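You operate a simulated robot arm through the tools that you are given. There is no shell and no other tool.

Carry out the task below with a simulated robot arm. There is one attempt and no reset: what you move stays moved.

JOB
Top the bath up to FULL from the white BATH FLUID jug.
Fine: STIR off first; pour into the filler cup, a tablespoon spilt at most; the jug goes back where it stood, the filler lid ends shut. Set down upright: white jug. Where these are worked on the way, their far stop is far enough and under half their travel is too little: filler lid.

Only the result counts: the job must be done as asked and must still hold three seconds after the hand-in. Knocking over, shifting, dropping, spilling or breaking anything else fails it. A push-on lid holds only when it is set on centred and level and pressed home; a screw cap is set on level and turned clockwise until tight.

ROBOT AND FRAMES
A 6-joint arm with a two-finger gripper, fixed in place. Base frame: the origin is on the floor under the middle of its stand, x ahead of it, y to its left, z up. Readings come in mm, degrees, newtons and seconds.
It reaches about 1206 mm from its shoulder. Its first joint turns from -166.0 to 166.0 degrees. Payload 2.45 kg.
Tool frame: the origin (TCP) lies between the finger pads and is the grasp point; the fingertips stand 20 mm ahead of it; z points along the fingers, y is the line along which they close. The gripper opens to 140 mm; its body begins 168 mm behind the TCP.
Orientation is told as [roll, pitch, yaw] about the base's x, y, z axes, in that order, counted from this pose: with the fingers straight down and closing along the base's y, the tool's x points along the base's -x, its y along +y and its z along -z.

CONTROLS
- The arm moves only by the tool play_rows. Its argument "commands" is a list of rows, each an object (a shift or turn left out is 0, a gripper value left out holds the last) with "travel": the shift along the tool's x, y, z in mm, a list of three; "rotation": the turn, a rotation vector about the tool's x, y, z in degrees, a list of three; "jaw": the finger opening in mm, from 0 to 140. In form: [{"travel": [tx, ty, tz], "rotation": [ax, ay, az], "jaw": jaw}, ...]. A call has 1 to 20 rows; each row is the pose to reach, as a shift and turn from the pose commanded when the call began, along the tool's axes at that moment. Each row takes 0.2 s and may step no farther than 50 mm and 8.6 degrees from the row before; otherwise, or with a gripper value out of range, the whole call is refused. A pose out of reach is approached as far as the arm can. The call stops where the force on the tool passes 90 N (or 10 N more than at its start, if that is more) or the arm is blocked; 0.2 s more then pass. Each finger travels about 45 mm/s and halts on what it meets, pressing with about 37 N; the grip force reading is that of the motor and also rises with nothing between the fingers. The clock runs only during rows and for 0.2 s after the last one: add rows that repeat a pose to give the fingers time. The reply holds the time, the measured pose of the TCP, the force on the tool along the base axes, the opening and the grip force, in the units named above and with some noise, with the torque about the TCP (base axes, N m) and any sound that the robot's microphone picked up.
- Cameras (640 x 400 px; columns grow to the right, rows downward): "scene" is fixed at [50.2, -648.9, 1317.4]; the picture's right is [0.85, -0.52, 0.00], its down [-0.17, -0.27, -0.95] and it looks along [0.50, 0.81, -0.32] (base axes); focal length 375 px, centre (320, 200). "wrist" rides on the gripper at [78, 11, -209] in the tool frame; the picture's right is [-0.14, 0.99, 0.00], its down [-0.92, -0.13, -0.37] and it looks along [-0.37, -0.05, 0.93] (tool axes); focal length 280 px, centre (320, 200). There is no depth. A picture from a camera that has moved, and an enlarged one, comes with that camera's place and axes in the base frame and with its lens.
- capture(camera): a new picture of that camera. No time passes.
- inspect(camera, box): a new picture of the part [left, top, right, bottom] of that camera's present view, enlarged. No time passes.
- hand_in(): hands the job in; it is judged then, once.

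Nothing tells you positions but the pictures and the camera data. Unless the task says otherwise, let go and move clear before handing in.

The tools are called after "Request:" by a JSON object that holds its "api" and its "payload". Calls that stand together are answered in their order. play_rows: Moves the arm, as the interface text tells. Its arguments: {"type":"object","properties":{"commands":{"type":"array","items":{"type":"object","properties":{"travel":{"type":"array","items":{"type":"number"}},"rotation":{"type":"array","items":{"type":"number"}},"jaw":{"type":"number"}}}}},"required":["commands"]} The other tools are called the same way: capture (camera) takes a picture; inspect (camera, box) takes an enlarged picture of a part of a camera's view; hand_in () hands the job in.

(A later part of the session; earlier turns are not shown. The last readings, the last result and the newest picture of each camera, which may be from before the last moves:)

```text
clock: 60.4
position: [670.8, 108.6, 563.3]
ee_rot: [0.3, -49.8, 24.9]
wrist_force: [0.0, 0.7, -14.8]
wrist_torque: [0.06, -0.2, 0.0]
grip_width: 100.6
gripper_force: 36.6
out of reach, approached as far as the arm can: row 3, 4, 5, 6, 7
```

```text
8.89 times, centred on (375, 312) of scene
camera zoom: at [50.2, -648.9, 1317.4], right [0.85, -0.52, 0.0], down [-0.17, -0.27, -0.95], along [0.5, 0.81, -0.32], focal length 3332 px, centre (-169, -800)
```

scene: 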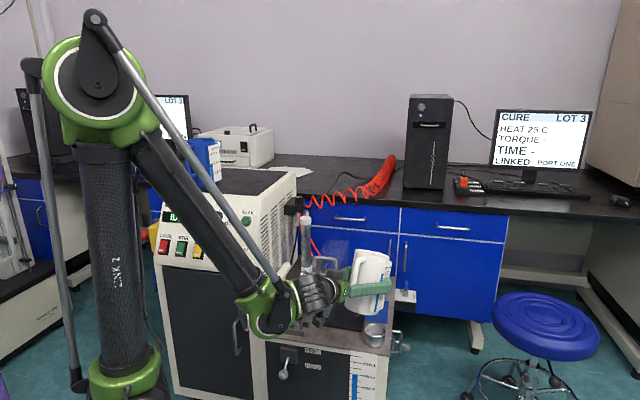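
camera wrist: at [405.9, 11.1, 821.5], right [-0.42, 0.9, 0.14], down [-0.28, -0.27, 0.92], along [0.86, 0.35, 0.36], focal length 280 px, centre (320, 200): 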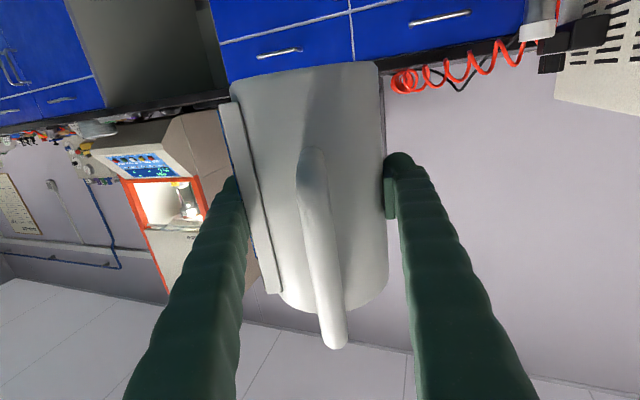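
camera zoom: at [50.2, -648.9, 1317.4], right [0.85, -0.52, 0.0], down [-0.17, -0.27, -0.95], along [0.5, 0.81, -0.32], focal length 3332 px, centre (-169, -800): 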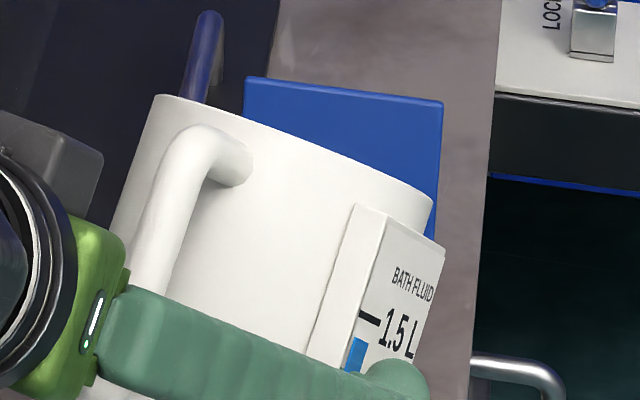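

The spout is over the cup at about 40° with no flow yet; the gauge is still at REFILL and the load unchanged. I'll centre it slightly and keep tilting in small steps.

Request:
{"api": "play_rows", "payload": {"commands": [{"travel": [3, 2.4, -3.3], "rotation": [0, 1, 0]}, {"travel": [5.5, 4.7, -6.6], "rotation": [0, 2.5, 0]}, {"travel": [5.5, 4.7, -6.6], "rotation": [0, 4, 0]}, {"travel": [5.5, 4.7, -6.6], "rotation": [0, 5, 0]}, {"travel": [5.5, 4.7, -6.6], "rotation": [0, 5, 0]}]}}

Request:
{"api": "inspect", "payload": {"camera": "scene", "box": [320, 280, 420, 400]}}

Request:
{"api": "inspect", "payload": {"camera": "wrist", "box": [160, 0, 480, 200]}}

```text
clock: 61.6
position: [661.5, 110.0, 564.8]
ee_rot: [0.2, -44.9, 25.0]
wrist_force: [0.6, 0.7, -15.5]
wrist_torque: [0.11, -0.22, 0.03]
grip_width: 100.3
gripper_force: 38.1
```

```text
3.33 times, centred on (370, 340) of scene
camera zoom: at [50.2, -648.9, 1317.4], right [0.85, -0.52, 0.0], down [-0.17, -0.27, -0.95], along [0.5, 0.81, -0.32], focal length 1250 px, centre (153, -267)
```

zoom: 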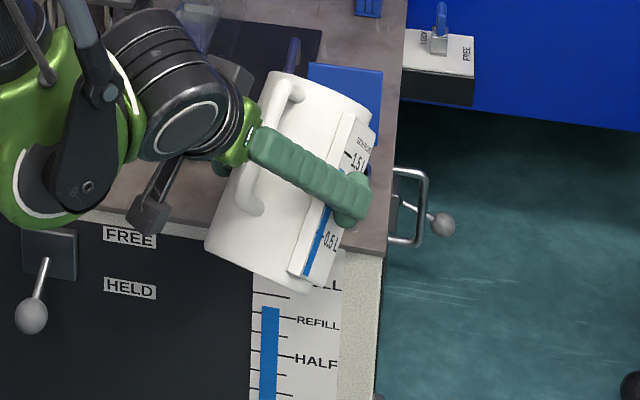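

```text
2.00 times, centred on (320, 100) of wrist
camera zoom: at [473.8, 32.7, 657.0], right [-0.33, 0.94, 0.1], down [0.41, 0.05, 0.91], along [0.85, 0.34, -0.4], focal length 561 px, centre (320, 400)
```

zoom: 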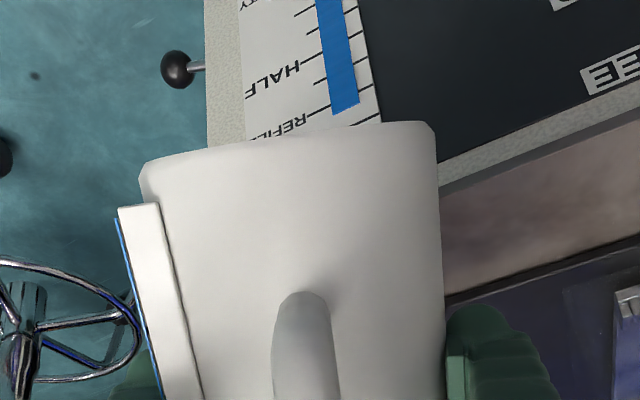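

It's pouring: the bath gauge has risen a little above REFILL. I'll hold this tilt for a second and read the rate.

Request:
{"api": "play_rows", "payload": {"commands": [{"travel": [0, 0, 0]}, {"travel": [0, 0, 0]}, {"travel": [0, 0, 0]}, {"travel": [0, 0, 0]}, {"travel": [0, 0, 0]}]}}

Request:
{"api": "inspect", "payload": {"camera": "scene", "box": [330, 330, 400, 400]}}

Request:
{"api": "inspect", "payload": {"camera": "scene", "box": [340, 290, 400, 335]}}

Request:
{"api": "inspect", "payload": {"camera": "wrist", "box": [160, 0, 480, 200]}}

```text
clock: 62.8
position: [661.9, 109.7, 563.3]
ee_rot: [0.2, -44.9, 24.8]
wrist_force: [-0.6, 0.0, -14.1]
wrist_torque: [0.09, -0.23, -0.04]
grip_width: 100.4
gripper_force: 36.5
```

```text
5.71 times, centred on (365, 365) of scene
camera zoom: at [50.2, -648.9, 1317.4], right [0.85, -0.52, 0.0], down [-0.17, -0.27, -0.95], along [0.5, 0.81, -0.32], focal length 2142 px, centre (63, -743)
```

zoom: 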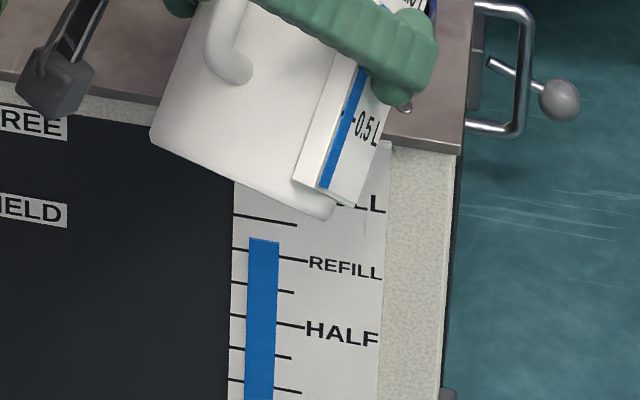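

```text
8.89 times, centred on (370, 312) of scene
camera zoom: at [50.2, -648.9, 1317.4], right [0.85, -0.52, 0.0], down [-0.17, -0.27, -0.95], along [0.5, 0.81, -0.32], focal length 3332 px, centre (-124, -800)
```

zoom: 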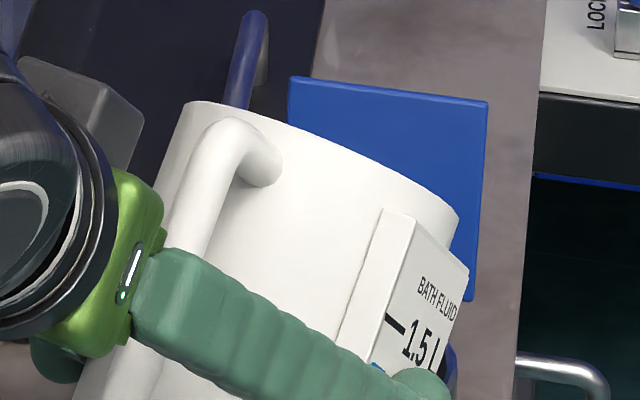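

```text
2.00 times, centred on (320, 100) of wrist
camera zoom: at [473.7, 32.7, 657.0], right [-0.33, 0.94, 0.1], down [0.41, 0.05, 0.91], along [0.85, 0.34, -0.4], focal length 561 px, centre (320, 400)
```

zoom: 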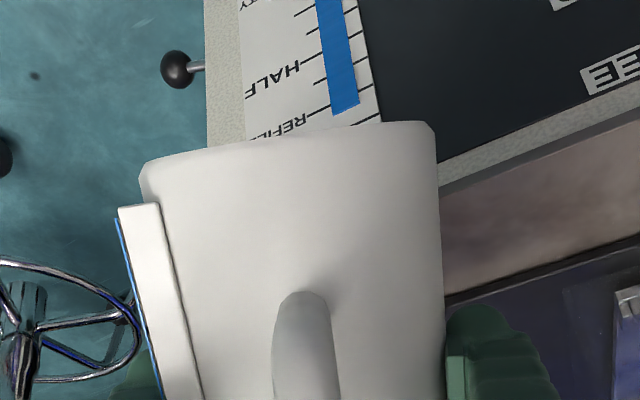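

The level has settled about a quarter of the way from REFILL to FULL, so the amount poured follows the tilt. I'll add a few degrees at a time and wait for it to settle each time.

Request:
{"api": "play_rows", "payload": {"commands": [{"rotation": [0, 0.7, 0]}, {"rotation": [0, 1.4, 0]}, {"rotation": [0, 2.1, 0]}, {"rotation": [0, 2.8, 0]}, {"rotation": [0, 2.8, 0]}, {"rotation": [0, 2.8, 0]}, {"rotation": [0, 2.8, 0]}, {"rotation": [0, 2.8, 0]}]}}

Request:
{"api": "inspect", "payload": {"camera": "scene", "box": [330, 330, 400, 400]}}

Request:
{"api": "inspect", "payload": {"camera": "wrist", "box": [260, 0, 420, 100]}}

```text
clock: 64.6
position: [661.9, 110.4, 563.8]
ee_rot: [0.2, -42.1, 25.0]
wrist_force: [0.4, -0.4, -14.7]
wrist_torque: [0.06, -0.21, -0.01]
grip_width: 100.2
gripper_force: 37.4
```

```text
5.71 times, centred on (365, 365) of scene
camera zoom: at [50.2, -648.9, 1317.4], right [0.85, -0.52, 0.0], down [-0.17, -0.27, -0.95], along [0.5, 0.81, -0.32], focal length 2142 px, centre (63, -743)
```

zoom: 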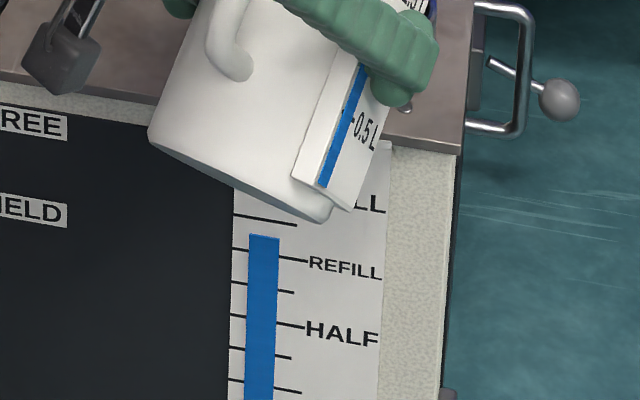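

```text
4.00 times, centred on (340, 50) of wrist
camera zoom: at [478.1, 34.6, 666.1], right [-0.33, 0.94, 0.09], down [0.45, 0.07, 0.89], along [0.83, 0.33, -0.45], focal length 1122 px, centre (240, 800)
```

zoom: 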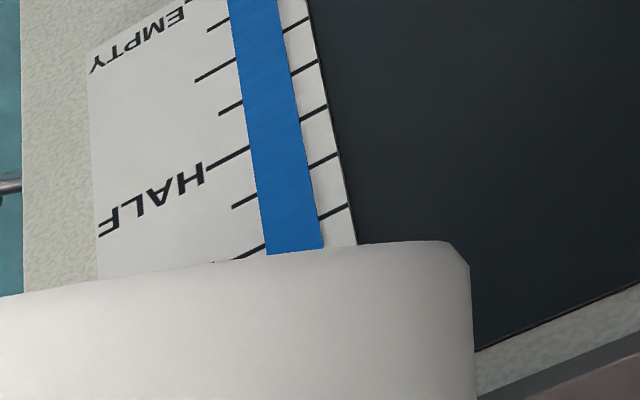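

Request:
{"api": "play_rows", "payload": {"commands": [{"travel": [0, 0, 0]}, {"travel": [0, 0, 0]}, {"travel": [0, 0, 0]}, {"travel": [0, 0, 0]}, {"travel": [0, 0, 0]}, {"travel": [0, 0, 0]}, {"travel": [0, 0, 0]}, {"travel": [0, 0, 0]}, {"travel": [0, 0, 0]}, {"travel": [0, 0, 0]}]}}

Request:
{"api": "inspect", "payload": {"camera": "scene", "box": [340, 350, 370, 380]}}

Request:
{"api": "inspect", "payload": {"camera": "scene", "box": [350, 300, 410, 350]}}

```text
clock: 66.8
position: [662.0, 109.2, 563.4]
ee_rot: [0.3, -42.1, 24.9]
wrist_force: [-0.2, 0.5, -13.8]
wrist_torque: [0.13, -0.23, 0.04]
grip_width: 100.3
gripper_force: 36.7
```

```text
13.33 times, centred on (355, 365) of scene
camera zoom: at [50.2, -648.9, 1317.4], right [0.85, -0.52, 0.0], down [-0.17, -0.27, -0.95], along [0.5, 0.81, -0.32], focal length 4998 px, centre (-147, -2000)
```

zoom: 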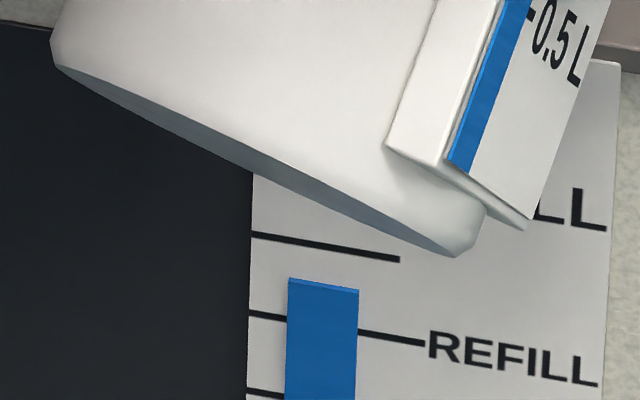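

```text
8.00 times, centred on (380, 325) of scene
camera zoom: at [50.2, -648.9, 1317.4], right [0.85, -0.52, 0.0], down [-0.17, -0.27, -0.95], along [0.5, 0.81, -0.32], focal length 2999 px, centre (-160, -800)
```

zoom: 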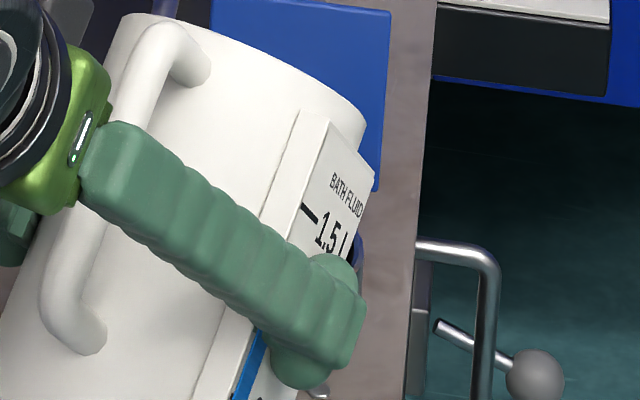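

The gauge is now about a quarter of the way from REFILL to FULL. I'll keep tilting gently.

Request:
{"api": "play_rows", "payload": {"commands": [{"rotation": [0, 0.7, 0]}, {"rotation": [0, 1.4, 0]}, {"rotation": [0, 2.1, 0]}, {"rotation": [0, 2.8, 0]}, {"rotation": [0, 3, 0]}, {"rotation": [0, 3, 0]}, {"rotation": [0, 3, 0]}, {"rotation": [0, 3, 0]}, {"rotation": [0, 3, 0]}]}}

Request:
{"api": "inspect", "payload": {"camera": "scene", "box": [340, 350, 370, 380]}}

Request:
{"api": "inspect", "payload": {"camera": "scene", "box": [350, 300, 410, 350]}}

```text
clock: 68.8
position: [662.6, 110.1, 563.1]
ee_rot: [0.1, -39.1, 25.0]
wrist_force: [-0.3, -0.5, -14.5]
wrist_torque: [0.08, -0.25, 0.0]
grip_width: 100.3
gripper_force: 36.3
```

```text
13.33 times, centred on (355, 365) of scene
camera zoom: at [50.2, -648.9, 1317.4], right [0.85, -0.52, 0.0], down [-0.17, -0.27, -0.95], along [0.5, 0.81, -0.32], focal length 4998 px, centre (-147, -2000)
```

zoom: 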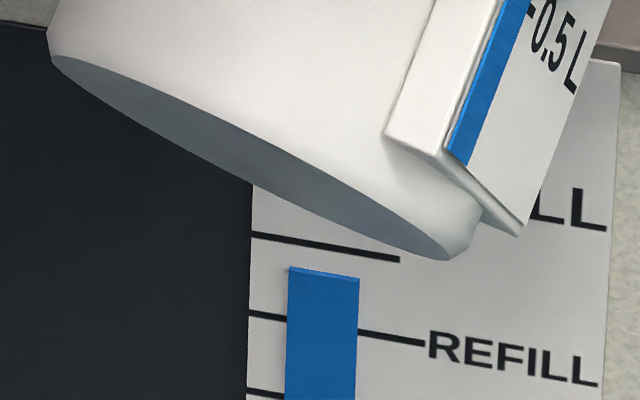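

```text
8.00 times, centred on (380, 325) of scene
camera zoom: at [50.2, -648.9, 1317.4], right [0.85, -0.52, 0.0], down [-0.17, -0.27, -0.95], along [0.5, 0.81, -0.32], focal length 2999 px, centre (-160, -800)
```

zoom: 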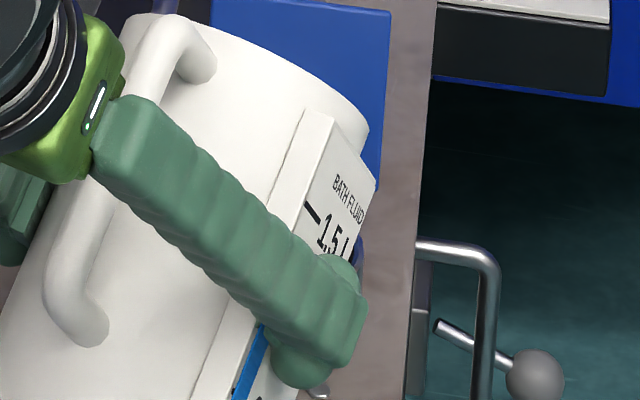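

Request:
{"api": "play_rows", "payload": {"commands": [{"rotation": [0, 0.8, 0]}, {"rotation": [0, 1.6, 0]}, {"rotation": [0, 2.4, 0]}, {"rotation": [0, 3.2, 0]}, {"rotation": [0, 4, 0]}, {"rotation": [0, 4, 0]}, {"rotation": [0, 4, 0]}, {"rotation": [0, 4, 0]}, {"rotation": [0, 4, 0]}]}}

Request:
{"api": "inspect", "payload": {"camera": "scene", "box": [340, 350, 370, 380]}}

Request:
{"api": "capture", "payload": {"camera": "scene"}}

Request:
{"api": "capture", "payload": {"camera": "wrist"}}

```text
clock: 70.8
position: [662.1, 106.7, 562.5]
ee_rot: [0.9, -36.0, 25.0]
wrist_force: [0.0, -0.1, -14.2]
wrist_torque: [0.09, -0.21, 0.01]
grip_width: 100.0
gripper_force: 37.4
```

```text
13.33 times, centred on (355, 365) of scene
camera zoom: at [50.2, -648.9, 1317.4], right [0.85, -0.52, 0.0], down [-0.17, -0.27, -0.95], along [0.5, 0.81, -0.32], focal length 4998 px, centre (-147, -2000)
```

zoom: 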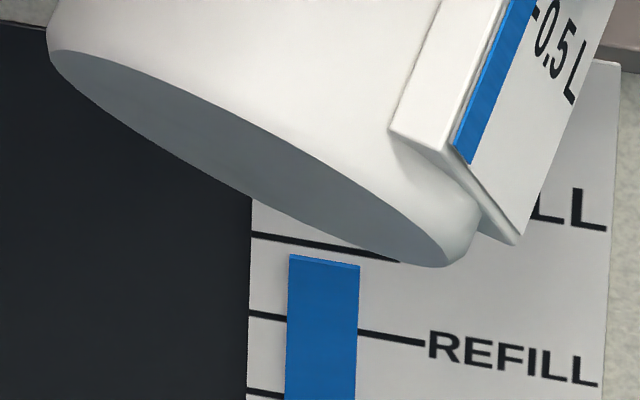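

```text
taken
```

scene: 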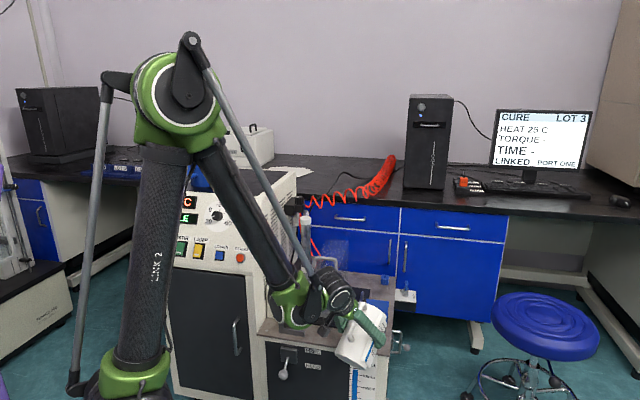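

```text
taken
camera wrist: at [490.1, 35.5, 686.5], right [-0.33, 0.94, 0.09], down [0.53, 0.1, 0.84], along [0.78, 0.32, -0.54], focal length 280 px, centre (320, 200)
```

wrist: 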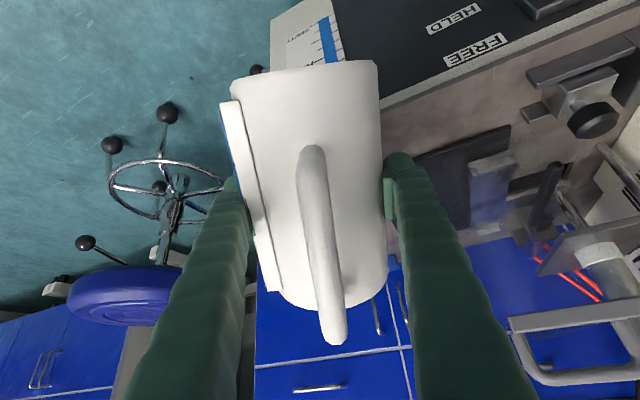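

Request:
{"api": "play_rows", "payload": {"commands": [{"travel": [0, 1, 0], "rotation": [0, 1, 0]}, {"travel": [0, 2, 0], "rotation": [0, 2, 0]}, {"travel": [0, 2.5, 0], "rotation": [0, 3, 0]}, {"travel": [0, 2.5, 0], "rotation": [0, 4, 0]}, {"travel": [0, 2.5, 0], "rotation": [0, 5, 0]}, {"travel": [0, 2.5, 0], "rotation": [0, 5, 0]}, {"travel": [0, 2.5, 0], "rotation": [0, 5, 0]}, {"travel": [0, 2.5, 0], "rotation": [0, 5, 0]}]}}

Request:
{"api": "inspect", "payload": {"camera": "scene", "box": [340, 350, 370, 380]}}

Request:
{"api": "inspect", "payload": {"camera": "scene", "box": [340, 300, 420, 350]}}

```text
clock: 72.6
position: [660.4, 96.5, 563.8]
ee_rot: [2.6, -31.2, 25.1]
wrist_force: [0.7, -0.6, -14.8]
wrist_torque: [0.13, -0.26, 0.03]
grip_width: 100.0
gripper_force: 37.1
out of reach, approached as far as the arm can: row 1, 2, 3, 4, 5, 6, 7, 8
```

```text
13.33 times, centred on (355, 365) of scene
camera zoom: at [50.2, -648.9, 1317.4], right [0.85, -0.52, 0.0], down [-0.17, -0.27, -0.95], along [0.5, 0.81, -0.32], focal length 4998 px, centre (-147, -2000)
```

zoom: 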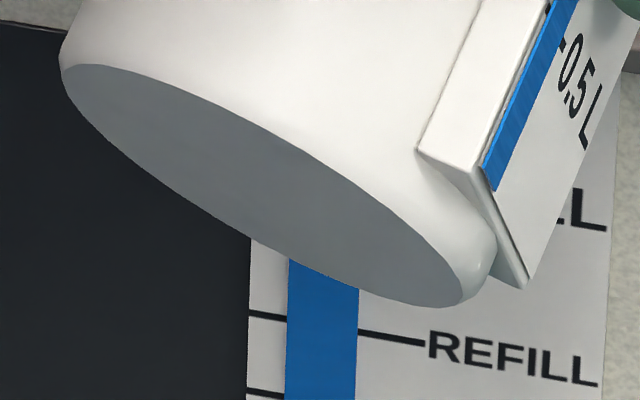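

```text
8.00 times, centred on (380, 325) of scene
camera zoom: at [50.2, -648.9, 1317.4], right [0.85, -0.52, 0.0], down [-0.17, -0.27, -0.95], along [0.5, 0.81, -0.32], focal length 2999 px, centre (-160, -800)
```

zoom: 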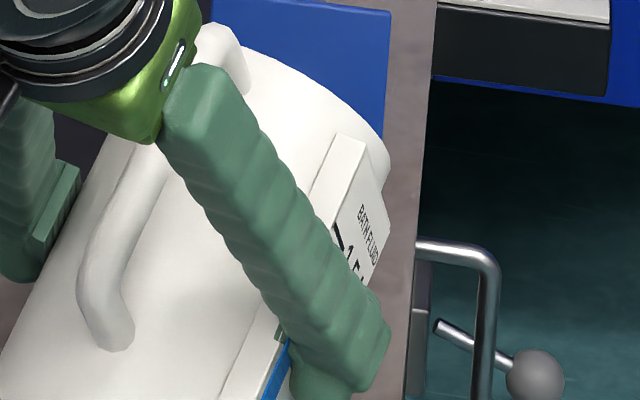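

The arm drifted sideways here: the tool axis lines up with the forearm while sitting out of the arm's plane. The spout is still over the cup, but I'll tilt back to about 45° now and re-centre, then turn to the arm's own plane.

Request:
{"api": "play_rows", "payload": {"commands": [{"travel": [-1.4, 3, 0.8], "rotation": [0.6, -3.5, 0]}, {"travel": [-2.8, 6, 1.7], "rotation": [1.3, -7, 0]}, {"travel": [-4.2, 9, 2.5], "rotation": [2, -10.5, 0]}, {"travel": [-5.6, 11.3, 3.4], "rotation": [2.6, -13.8, 0]}, {"travel": [-5.6, 11.3, 3.4], "rotation": [2.6, -13.8, 0]}]}}

Request:
{"api": "inspect", "payload": {"camera": "scene", "box": [330, 330, 400, 400]}}

Request:
{"api": "inspect", "payload": {"camera": "scene", "box": [340, 300, 420, 350]}}

```text
clock: 73.8
position: [661.2, 110.1, 562.7]
ee_rot: [-2.7, -43.8, 25.5]
wrist_force: [-0.1, 0.1, -13.2]
wrist_torque: [0.1, -0.24, 0.03]
grip_width: 99.9
gripper_force: 37.0
out of reach, approached as far as the arm can: row 1, 2
```

```text
5.71 times, centred on (365, 365) of scene
camera zoom: at [50.2, -648.9, 1317.4], right [0.85, -0.52, 0.0], down [-0.17, -0.27, -0.95], along [0.5, 0.81, -0.32], focal length 2142 px, centre (63, -743)
```

zoom: 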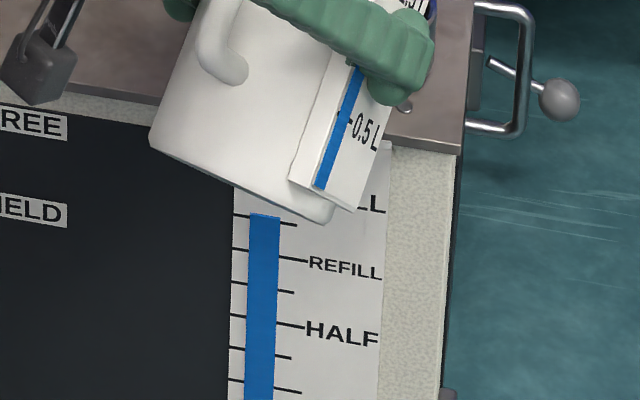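

```text
8.00 times, centred on (380, 325) of scene
camera zoom: at [50.2, -648.9, 1317.4], right [0.85, -0.52, 0.0], down [-0.17, -0.27, -0.95], along [0.5, 0.81, -0.32], focal length 2999 px, centre (-160, -800)
```

zoom: 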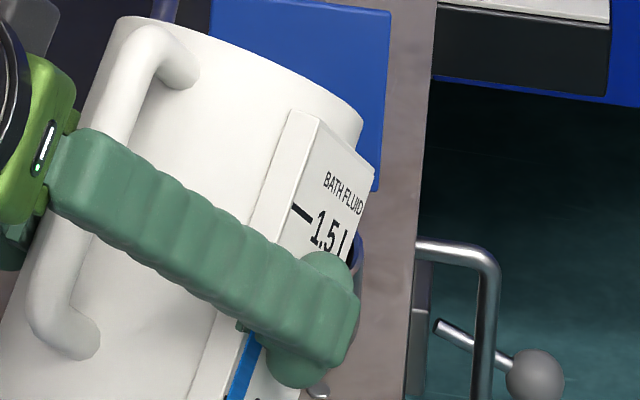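

The bath is about 59% of the way from REFILL to FULL. I'll turn the jug about its spout so the pour direction lies in the arm's plane, at about 12°, which should allow more tilt without drift.

Request:
{"api": "play_rows", "payload": {"commands": [{"travel": [-0.6, 5, 0.6], "rotation": [1.4, 0, 2]}, {"travel": [-1.3, 10, 1.2], "rotation": [2.8, 0, 4]}, {"travel": [-1.9, 15, 1.9], "rotation": [4.1, 0, 6]}, {"travel": [-2.6, 20, 2.5], "rotation": [5.5, 0, 8]}, {"travel": [-3.2, 25, 3.1], "rotation": [6.9, 0, 10]}, {"travel": [-3.2, 25, 3.1], "rotation": [6.9, 0, 10]}]}}

Request:
{"api": "inspect", "payload": {"camera": "scene", "box": [330, 330, 400, 400]}}

Request:
{"api": "inspect", "payload": {"camera": "scene", "box": [340, 290, 420, 340]}}

```text
clock: 75.2
position: [659.4, 88.1, 562.0]
ee_rot: [3.6, -45.3, 14.0]
wrist_force: [-0.5, 1.2, -14.1]
wrist_torque: [0.04, -0.21, 0.01]
grip_width: 99.7
gripper_force: 37.1
out of reach, approached as far as the arm can: row 1, 2, 3, 4, 5, 6
```

```text
5.71 times, centred on (365, 365) of scene
camera zoom: at [50.2, -648.9, 1317.4], right [0.85, -0.52, 0.0], down [-0.17, -0.27, -0.95], along [0.5, 0.81, -0.32], focal length 2142 px, centre (63, -743)
```

zoom: 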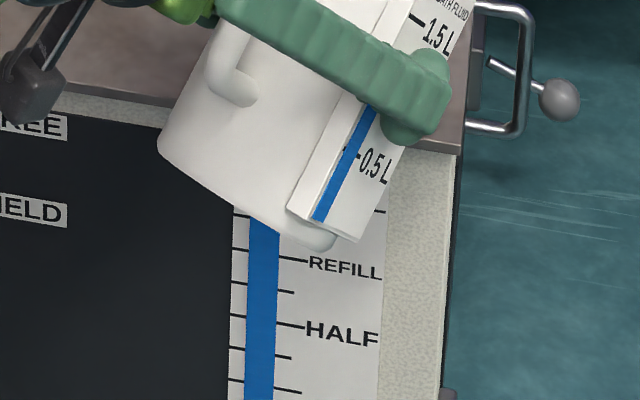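

```text
8.00 times, centred on (380, 315) of scene
camera zoom: at [50.2, -648.9, 1317.4], right [0.85, -0.52, 0.0], down [-0.17, -0.27, -0.95], along [0.5, 0.81, -0.32], focal length 2999 px, centre (-160, -720)
```

zoom: 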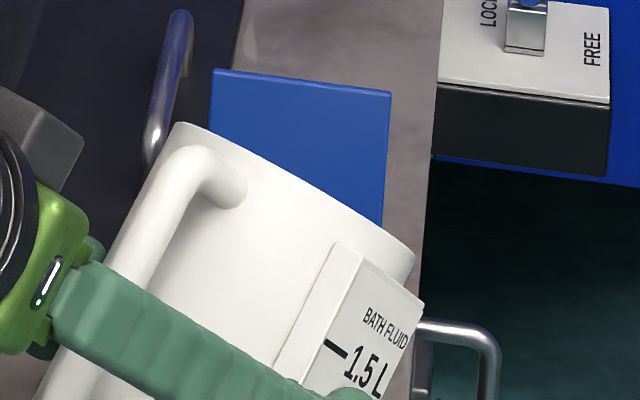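

The forearm seems to reach its steepest angle at this height, which is why the move was refused. The jug isn't pouring at this tilt, so I'll raise it about 38 mm and then swing it into the arm's plane over the cup.

Request:
{"api": "play_rows", "payload": {"commands": [{"travel": [-14.2, 0.9, -14]}, {"travel": [-27, 1.7, -26.7]}, {"travel": [-28, 13, -25], "rotation": [1.3, 0.3, 0.4]}, {"travel": [-29.5, 25, -23], "rotation": [2.6, 0.6, 0.9]}, {"travel": [-30.5, 36, -21], "rotation": [4, 0.9, 1.3]}, {"travel": [-31.6, 47.6, -19.2], "rotation": [5.3, 1.2, 1.7]}, {"travel": [-31.6, 47.6, -19.2], "rotation": [5.3, 1.2, 1.7]}]}}

Request:
{"api": "capture", "payload": {"camera": "scene"}}

Request:
{"api": "inspect", "payload": {"camera": "scene", "box": [320, 290, 420, 390]}}

```text
clock: 76.8
position: [658.8, 87.7, 600.1]
ee_rot: [4.2, -45.2, 12.8]
wrist_force: [-0.7, -0.4, -14.1]
wrist_torque: [0.07, -0.18, 0.0]
grip_width: 99.5
gripper_force: 37.2
out of reach, approached as far as the arm can: row 3, 4, 5, 6, 7
```

```text
taken
```

scene: 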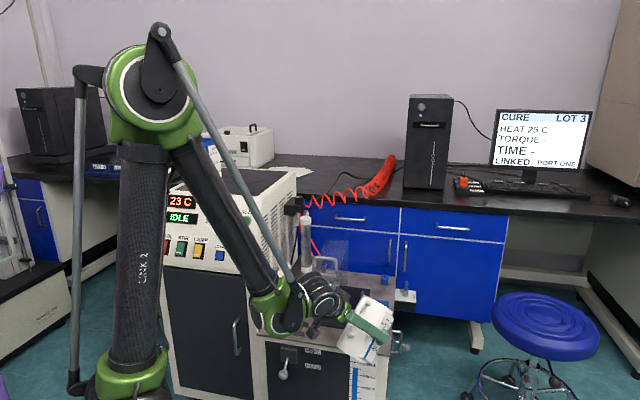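

```text
4.00 times, centred on (370, 340) of scene
camera zoom: at [50.2, -648.9, 1317.4], right [0.85, -0.52, 0.0], down [-0.17, -0.27, -0.95], along [0.5, 0.81, -0.32], focal length 1500 px, centre (120, -360)
```

zoom: 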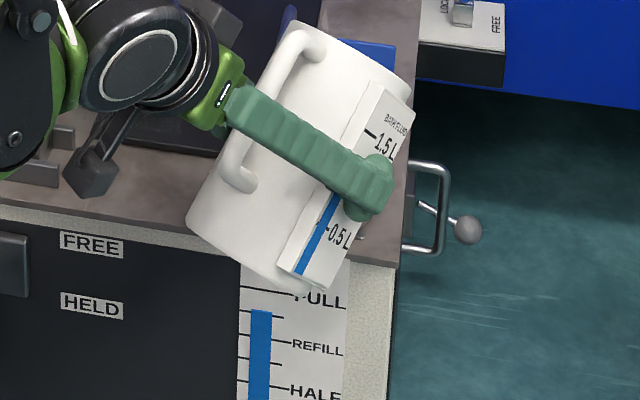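

The gauge now clearly shows a bit over half the way from REFILL to FULL. The in-plane pose won't come from this wrist branch, so I'll go back to the 25° direction over the cup, slightly higher, and try to tilt on from there.

Request:
{"api": "play_rows", "payload": {"commands": [{"travel": [0.5, 5, 3.4], "rotation": [-1.1, 0.4, -2.1]}, {"travel": [1, 10, 6.8], "rotation": [-2.2, 0.8, -4.3]}, {"travel": [1.6, 15, 10], "rotation": [-3.3, 1.1, -6.4]}, {"travel": [2.1, 19.5, 13.5], "rotation": [-4.4, 1.5, -8.6]}, {"travel": [2.1, 19.5, 13.5], "rotation": [-4.4, 1.5, -8.6]}]}}

Request:
{"api": "inspect", "payload": {"camera": "scene", "box": [320, 290, 420, 390]}}

```text
clock: 78.0
position: [660.2, 107.3, 590.0]
ee_rot: [0.2, -44.0, 24.9]
wrist_force: [0.8, 0.2, -14.1]
wrist_torque: [0.05, -0.24, -0.02]
grip_width: 99.5
gripper_force: 36.8
```

```text
4.00 times, centred on (370, 340) of scene
camera zoom: at [50.2, -648.9, 1317.4], right [0.85, -0.52, 0.0], down [-0.17, -0.27, -0.95], along [0.5, 0.81, -0.32], focal length 1500 px, centre (120, -360)
```

zoom: 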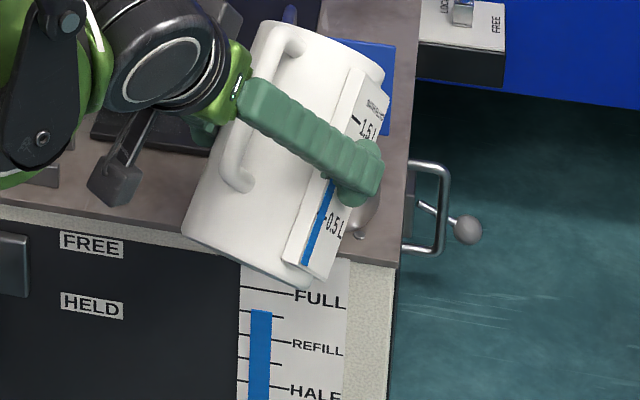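

That pose was reached exactly, and FULL, REFILL and the bar are all visible now. I'll tilt forward again in steps and watch for sideways drift.

Request:
{"api": "play_rows", "payload": {"commands": [{"travel": [0, 1.5, 0], "rotation": [0, 2, 0]}, {"travel": [0, 1.5, 0], "rotation": [0, 4, 0]}, {"travel": [0, 1.5, 0], "rotation": [0, 6, 0]}, {"travel": [0, 1.5, 0], "rotation": [0, 8, 0]}, {"travel": [0, 1.5, 0], "rotation": [0, 8, 0]}]}}

Request:
{"api": "inspect", "payload": {"camera": "scene", "box": [320, 290, 420, 390]}}

```text
clock: 79.2
position: [661.1, 106.6, 589.2]
ee_rot: [0.7, -36.3, 24.9]
wrist_force: [-0.4, -0.4, -14.1]
wrist_torque: [0.08, -0.24, 0.02]
grip_width: 99.6
gripper_force: 37.0
out of reach, approached as far as the arm can: row 4, 5
```

```text
4.00 times, centred on (370, 340) of scene
camera zoom: at [50.2, -648.9, 1317.4], right [0.85, -0.52, 0.0], down [-0.17, -0.27, -0.95], along [0.5, 0.81, -0.32], focal length 1500 px, centre (120, -360)
```

zoom: 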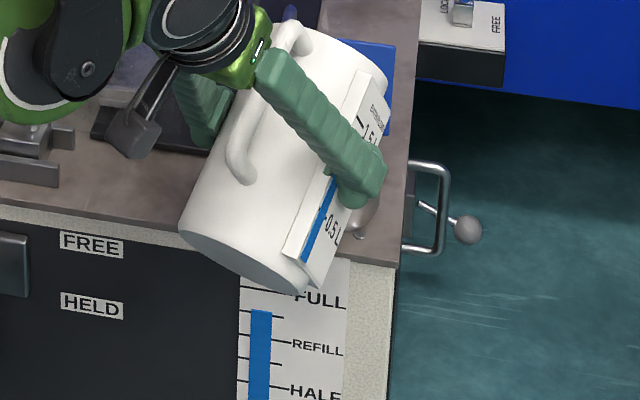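

The wrist limit depends on how far the pour direction lies left of the arm's plane, so a direction nearer 50° should allow more tilt. No fluid flows below about 58° now, so I'll ease back to 50° and swing the jug about its spout to a 50° heading.

Request:
{"api": "play_rows", "payload": {"commands": [{"travel": [-1.9, -6.5, 0], "rotation": [-2.1, -0.5, -2.8]}, {"travel": [-3.8, -13, 0], "rotation": [-4.2, -1, -5.6]}, {"travel": [-5.8, -19.6, 0], "rotation": [-6.3, -1.5, -8.5]}, {"travel": [-7.7, -26, 0], "rotation": [-8.5, -2, -11.3]}, {"travel": [-9.6, -32.6, -0.1], "rotation": [-10.6, -2.5, -14.1]}, {"travel": [-11.5, -39, -0.2], "rotation": [-12.7, -3, -16.9]}, {"travel": [-13.5, -45.7, -0.3], "rotation": [-14.8, -3.5, -19.8]}, {"travel": [-13.5, -45.7, -0.3], "rotation": [-14.8, -3.5, -19.8]}]}}

Request:
{"api": "inspect", "payload": {"camera": "scene", "box": [320, 290, 420, 390]}}

Request:
{"api": "capture", "payload": {"camera": "scene"}}

```text
clock: 81.0
position: [689.0, 69.8, 596.7]
ee_rot: [-0.5, -39.5, 50.2]
wrist_force: [0.6, 0.0, -14.7]
wrist_torque: [0.17, -0.18, 0.01]
grip_width: 99.5
gripper_force: 36.4
```

```text
4.00 times, centred on (370, 340) of scene
camera zoom: at [50.2, -648.9, 1317.4], right [0.85, -0.52, 0.0], down [-0.17, -0.27, -0.95], along [0.5, 0.81, -0.32], focal length 1500 px, centre (120, -360)
```

zoom: 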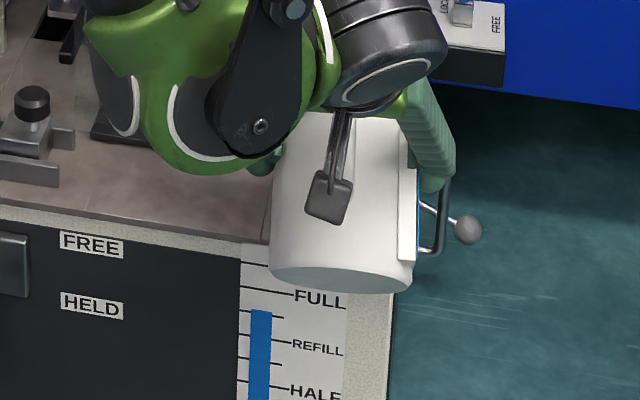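

```text
taken
```

scene: 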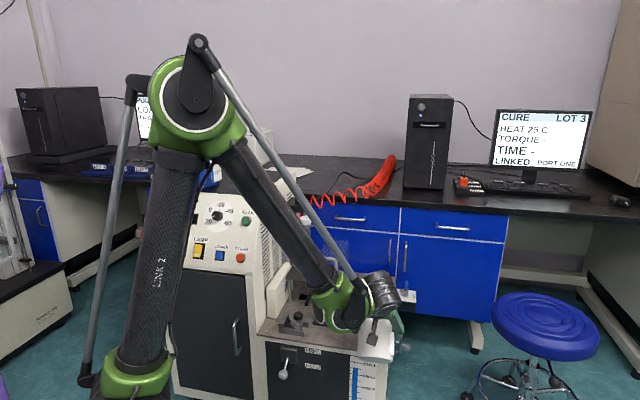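

The pose was reached exactly and the gauge is in plain view. I'll lower the spout by about 27 mm and tilt on toward 57°.

Request:
{"api": "play_rows", "payload": {"commands": [{"travel": [5, 0, 6], "rotation": [0, 1.5, 0]}, {"travel": [10, 0, 12], "rotation": [0, 3, 0]}, {"travel": [14, 0, 17], "rotation": [0, 4.5, 0]}, {"travel": [17.2, 0, 20.8], "rotation": [0, 6, 0]}, {"travel": [17.2, 0, 20.8], "rotation": [0, 6.5, 0]}, {"travel": [17.2, 0, 20.8], "rotation": [0, 6.5, 0]}]}}

Request:
{"api": "inspect", "payload": {"camera": "scene", "box": [320, 300, 420, 400]}}

Request:
{"api": "capture", "payload": {"camera": "wrist"}}

```text
clock: 82.4
position: [690.3, 69.5, 568.6]
ee_rot: [-0.3, -33.0, 49.9]
wrist_force: [-0.1, 0.1, -13.7]
wrist_torque: [0.21, -0.2, 0.04]
grip_width: 99.2
gripper_force: 36.6
```

```text
4.00 times, centred on (370, 350) of scene
camera zoom: at [50.2, -648.9, 1317.4], right [0.85, -0.52, 0.0], down [-0.17, -0.27, -0.95], along [0.5, 0.81, -0.32], focal length 1500 px, centre (120, -400)
```

zoom: 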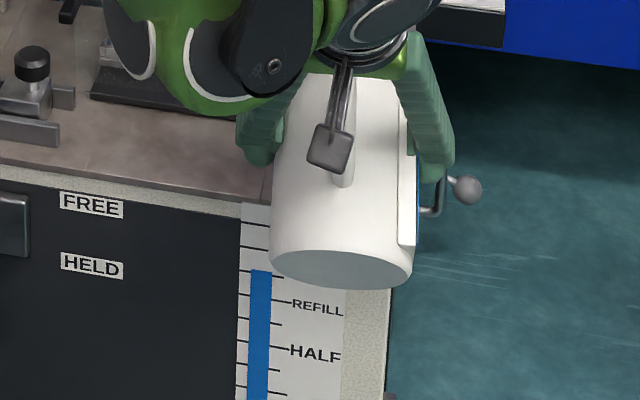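

```text
taken
camera wrist: at [565.2, -61.1, 702.3], right [-0.68, 0.73, 0.07], down [0.46, 0.36, 0.81], along [0.57, 0.58, -0.58], focal length 280 px, centre (320, 200)
```

wrist: 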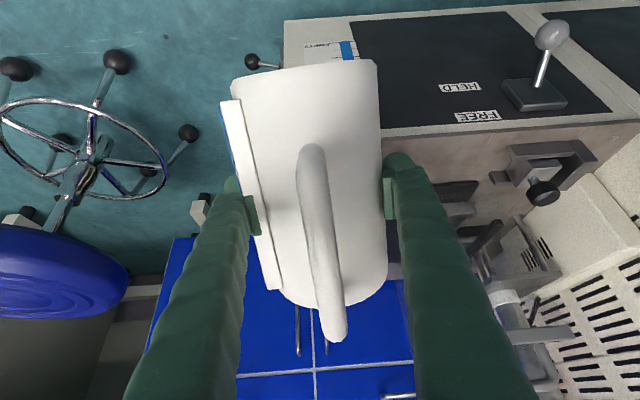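

Request:
{"api": "play_rows", "payload": {"commands": [{"rotation": [0, 0.8, 0]}, {"rotation": [0, 1.6, 0]}, {"rotation": [0, 2.4, 0]}, {"rotation": [0, 3, 0]}, {"rotation": [0, 3, 0]}, {"rotation": [0, 3, 0]}, {"rotation": [0, 3, 0]}, {"rotation": [0, 3, 0]}]}}

Request:
{"api": "inspect", "payload": {"camera": "scene", "box": [335, 340, 375, 380]}}

```text
clock: 84.2
position: [690.1, 68.5, 569.6]
ee_rot: [-0.4, -30.0, 49.9]
wrist_force: [0.5, 0.3, -15.0]
wrist_torque: [0.22, -0.21, 0.02]
grip_width: 99.3
gripper_force: 36.7
```

```text
10.00 times, centred on (355, 360) of scene
camera zoom: at [50.2, -648.9, 1317.4], right [0.85, -0.52, 0.0], down [-0.17, -0.27, -0.95], along [0.5, 0.81, -0.32], focal length 3749 px, centre (-30, -1400)
```

zoom: 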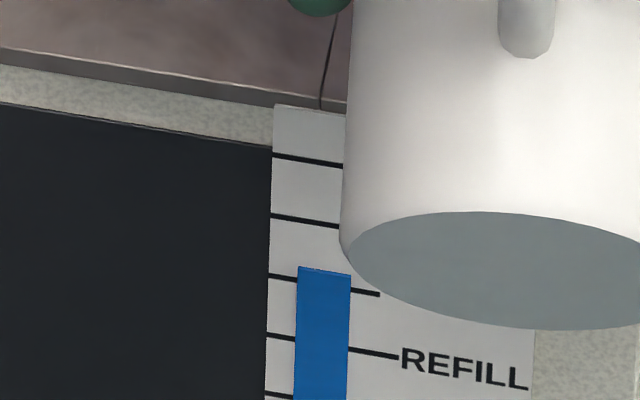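

This view is ideal, with FULL, the bar and REFILL all clear. The bath is about 61% of the way up, so I'll continue in small tilts.

Request:
{"api": "play_rows", "payload": {"commands": [{"rotation": [0, 0.7, 0]}, {"rotation": [0, 1.4, 0]}, {"rotation": [0, 2, 0]}, {"rotation": [0, 2, 0]}, {"rotation": [0, 2, 0]}, {"rotation": [0, 2, 0]}, {"rotation": [0, 2, 0]}]}}

Request:
{"api": "inspect", "payload": {"camera": "scene", "box": [335, 340, 375, 380]}}

```text
clock: 85.8
position: [690.3, 68.2, 570.5]
ee_rot: [-0.5, -28.0, 49.9]
wrist_force: [1.2, -0.6, -15.0]
wrist_torque: [0.23, -0.23, 0.02]
grip_width: 99.4
gripper_force: 37.4
```

```text
10.00 times, centred on (355, 360) of scene
camera zoom: at [50.2, -648.9, 1317.4], right [0.85, -0.52, 0.0], down [-0.17, -0.27, -0.95], along [0.5, 0.81, -0.32], focal length 3749 px, centre (-30, -1400)
```

zoom: 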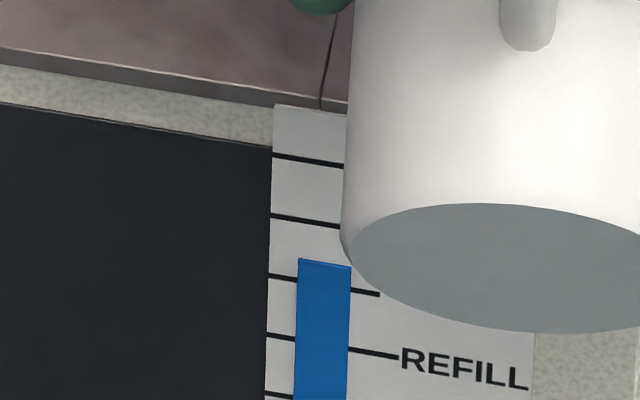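

Request:
{"api": "play_rows", "payload": {"commands": [{"rotation": [0, 0.8, 0]}, {"rotation": [0, 1.6, 0]}, {"rotation": [0, 2.4, 0]}, {"rotation": [0, 3, 0]}, {"rotation": [0, 3, 0]}, {"rotation": [0, 3, 0]}, {"rotation": [0, 3, 0]}, {"rotation": [0, 3, 0]}]}}

Request:
{"api": "inspect", "payload": {"camera": "scene", "box": [335, 340, 375, 380]}}

```text
clock: 87.6
position: [689.6, 69.7, 569.9]
ee_rot: [-0.4, -25.0, 49.9]
wrist_force: [0.5, 0.1, -14.5]
wrist_torque: [0.23, -0.18, 0.0]
grip_width: 99.2
gripper_force: 36.6
```

```text
10.00 times, centred on (355, 360) of scene
camera zoom: at [50.2, -648.9, 1317.4], right [0.85, -0.52, 0.0], down [-0.17, -0.27, -0.95], along [0.5, 0.81, -0.32], focal length 3749 px, centre (-30, -1400)
```

zoom: 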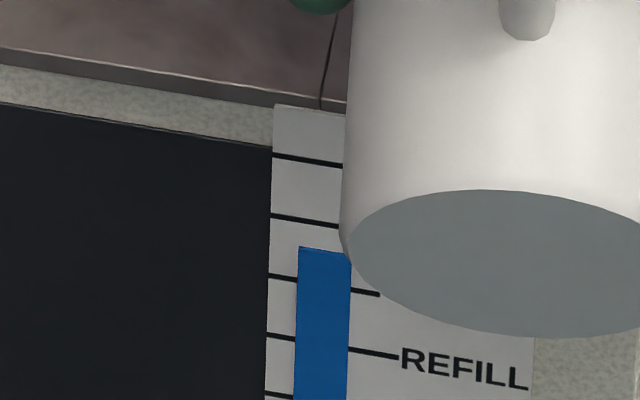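

Request:
{"api": "play_rows", "payload": {"commands": [{"rotation": [0, 0.7, 0]}, {"rotation": [0, 1.4, 0]}, {"rotation": [0, 2, 0]}, {"rotation": [0, 2, 0]}, {"rotation": [0, 2, 0]}, {"rotation": [0, 2, 0]}, {"rotation": [0, 2, 0]}]}}

Request:
{"api": "inspect", "payload": {"camera": "scene", "box": [335, 340, 375, 380]}}

```text
clock: 89.2
position: [690.0, 69.1, 570.1]
ee_rot: [-0.3, -23.0, 49.9]
wrist_force: [0.6, 0.5, -14.5]
wrist_torque: [0.24, -0.19, 0.01]
grip_width: 99.2
gripper_force: 36.8
```

```text
10.00 times, centred on (355, 360) of scene
camera zoom: at [50.2, -648.9, 1317.4], right [0.85, -0.52, 0.0], down [-0.17, -0.27, -0.95], along [0.5, 0.81, -0.32], focal length 3749 px, centre (-30, -1400)
```

zoom: 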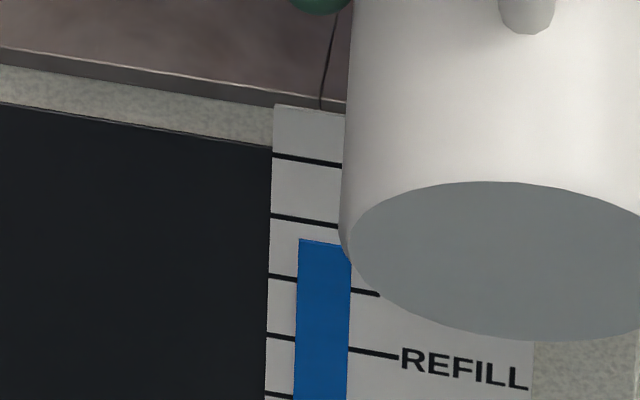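

Request:
{"api": "play_rows", "payload": {"commands": [{"rotation": [0, 0.7, 0]}, {"rotation": [0, 1.4, 0]}, {"rotation": [0, 2, 0]}, {"rotation": [0, 2, 0]}, {"rotation": [0, 2, 0]}, {"rotation": [0, 2, 0]}, {"rotation": [0, 2, 0]}]}}

Request:
{"api": "inspect", "payload": {"camera": "scene", "box": [335, 340, 375, 380]}}

```text
clock: 90.8
position: [689.4, 69.3, 569.4]
ee_rot: [-0.4, -21.0, 49.8]
wrist_force: [0.2, -0.7, -14.6]
wrist_torque: [0.26, -0.22, 0.03]
grip_width: 99.1
gripper_force: 36.8
```

```text
10.00 times, centred on (355, 360) of scene
camera zoom: at [50.2, -648.9, 1317.4], right [0.85, -0.52, 0.0], down [-0.17, -0.27, -0.95], along [0.5, 0.81, -0.32], focal length 3749 px, centre (-30, -1400)
```

zoom: 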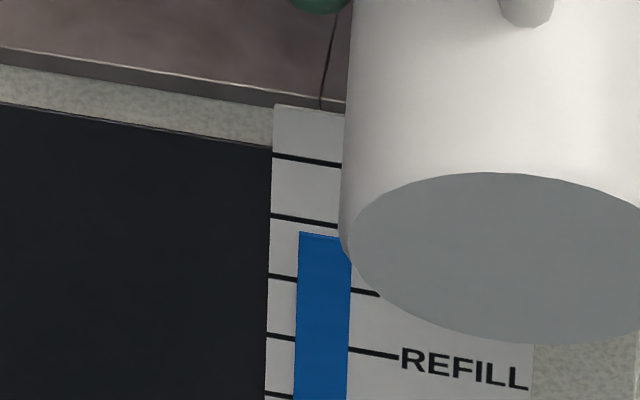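

About 92% now, with no drift. I'll nudge the spout 5 mm further over the cup and tilt another 1.5°.

Request:
{"api": "play_rows", "payload": {"commands": [{"travel": [-2.3, 0, 0.9], "rotation": [0, 0.5, 0]}, {"travel": [-4.6, 0, 1.8], "rotation": [0, 1, 0]}, {"travel": [-4.6, 0, 1.8], "rotation": [0, 1.5, 0]}, {"travel": [-4.6, 0, 1.8], "rotation": [0, 1.5, 0]}, {"travel": [-4.6, 0, 1.8], "rotation": [0, 1.5, 0]}, {"travel": [-4.6, 0, 1.8], "rotation": [0, 1.5, 0]}, {"travel": [-4.6, 0, 1.8], "rotation": [0, 1.5, 0]}]}}

Request:
{"api": "inspect", "payload": {"camera": "scene", "box": [335, 340, 375, 380]}}

Request:
{"api": "inspect", "payload": {"camera": "scene", "box": [346, 355, 366, 370]}}

```text
clock: 92.4
position: [693.7, 71.6, 569.1]
ee_rot: [-0.2, -20.4, 49.8]
wrist_force: [1.1, 0.2, -14.2]
wrist_torque: [0.2, -0.21, -0.02]
grip_width: 99.2
gripper_force: 36.9
```

```text
10.00 times, centred on (355, 360) of scene
camera zoom: at [50.2, -648.9, 1317.4], right [0.85, -0.52, 0.0], down [-0.17, -0.27, -0.95], along [0.5, 0.81, -0.32], focal length 3749 px, centre (-30, -1400)
```

zoom: 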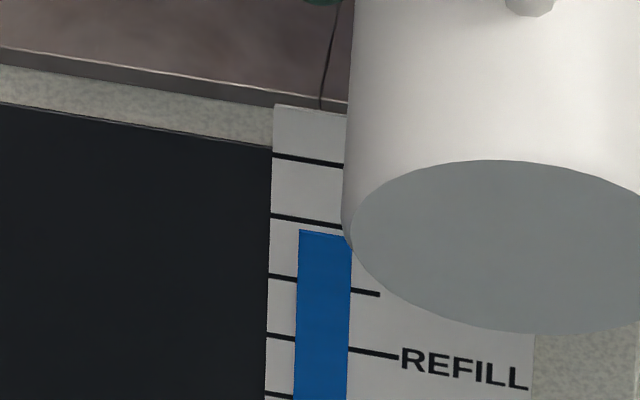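

```text
16.00 times, centred on (356, 362) of scene
camera zoom: at [50.2, -648.9, 1317.4], right [0.85, -0.52, 0.0], down [-0.17, -0.27, -0.95], along [0.5, 0.81, -0.32], focal length 5998 px, centre (-256, -2400)
```

zoom: 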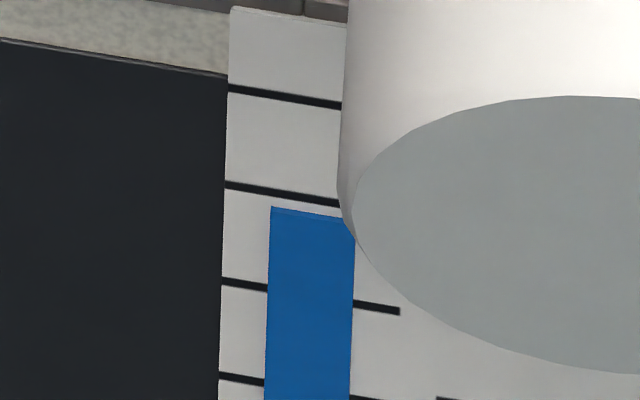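

Request:
{"api": "play_rows", "payload": {"commands": [{"rotation": [0, 0.5, 0]}, {"rotation": [0, 1, 0]}, {"rotation": [0, 1.5, 0]}, {"rotation": [0, 1.5, 0]}, {"rotation": [0, 1.5, 0]}, {"rotation": [0, 1.5, 0]}]}}

Request:
{"api": "inspect", "payload": {"camera": "scene", "box": [346, 355, 366, 370]}}

```text
clock: 93.8
position: [692.8, 73.2, 568.9]
ee_rot: [0.0, -20.5, 49.8]
wrist_force: [-0.3, 0.5, -13.9]
wrist_torque: [0.24, -0.21, 0.0]
grip_width: 98.8
gripper_force: 37.5
```

```text
16.00 times, centred on (356, 362) of scene
camera zoom: at [50.2, -648.9, 1317.4], right [0.85, -0.52, 0.0], down [-0.17, -0.27, -0.95], along [0.5, 0.81, -0.32], focal length 5998 px, centre (-256, -2400)
```

zoom: 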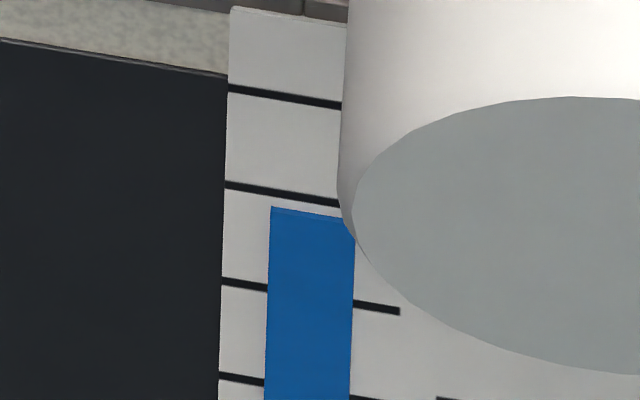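

The tilt stops at about 69.5° here, another wrist limit, with the gauge at 92% of the way. I'll swing the jug about the spout to a 70° heading to gain a few more degrees, easing the tilt back 2° during the swing.

Request:
{"api": "play_rows", "payload": {"commands": [{"travel": [0, 0, 0], "rotation": [0, -2, 0]}, {"travel": [-1.5, -6.1, 0.6], "rotation": [-1.2, -2, -3.1]}, {"travel": [-3, -12.2, 1.1], "rotation": [-2.3, -2, -6.2]}, {"travel": [-4.5, -18.3, 1.7], "rotation": [-3.5, -2, -9.4]}, {"travel": [-6, -24.5, 2.3], "rotation": [-4.7, -2, -12.5]}, {"travel": [-7.6, -30.6, 2.8], "rotation": [-5.8, -2, -15.6]}, {"travel": [-9.1, -36.7, 3.4], "rotation": [-7, -2, -18.7]}, {"travel": [-9.1, -36.7, 3.4], "rotation": [-7, -2, -18.7]}]}}

Request:
{"api": "inspect", "payload": {"camera": "scene", "box": [335, 340, 375, 380]}}

Request:
{"api": "capture", "payload": {"camera": "scene"}}

```text
clock: 95.6
position: [728.0, 56.7, 568.9]
ee_rot: [0.2, -20.0, 69.6]
wrist_force: [0.3, -0.4, -14.0]
wrist_torque: [0.28, -0.09, -0.05]
grip_width: 98.8
gripper_force: 37.2
```

```text
10.00 times, centred on (355, 360) of scene
camera zoom: at [50.2, -648.9, 1317.4], right [0.85, -0.52, 0.0], down [-0.17, -0.27, -0.95], along [0.5, 0.81, -0.32], focal length 3749 px, centre (-30, -1400)
```

zoom: 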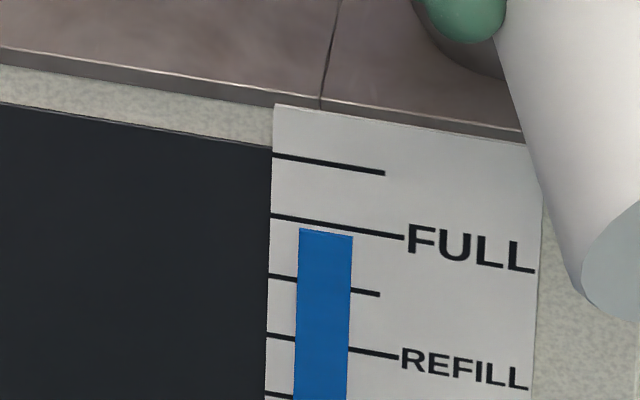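

```text
taken
```

scene: 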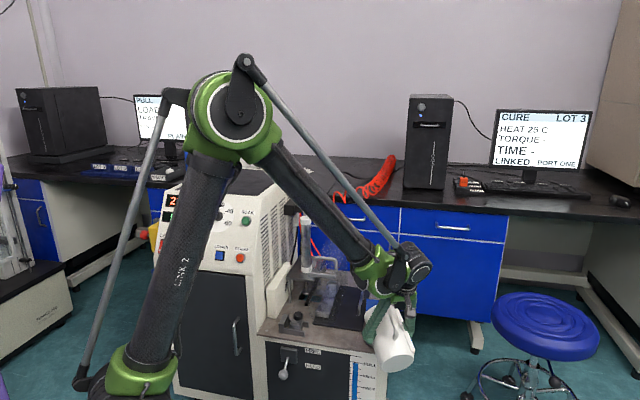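

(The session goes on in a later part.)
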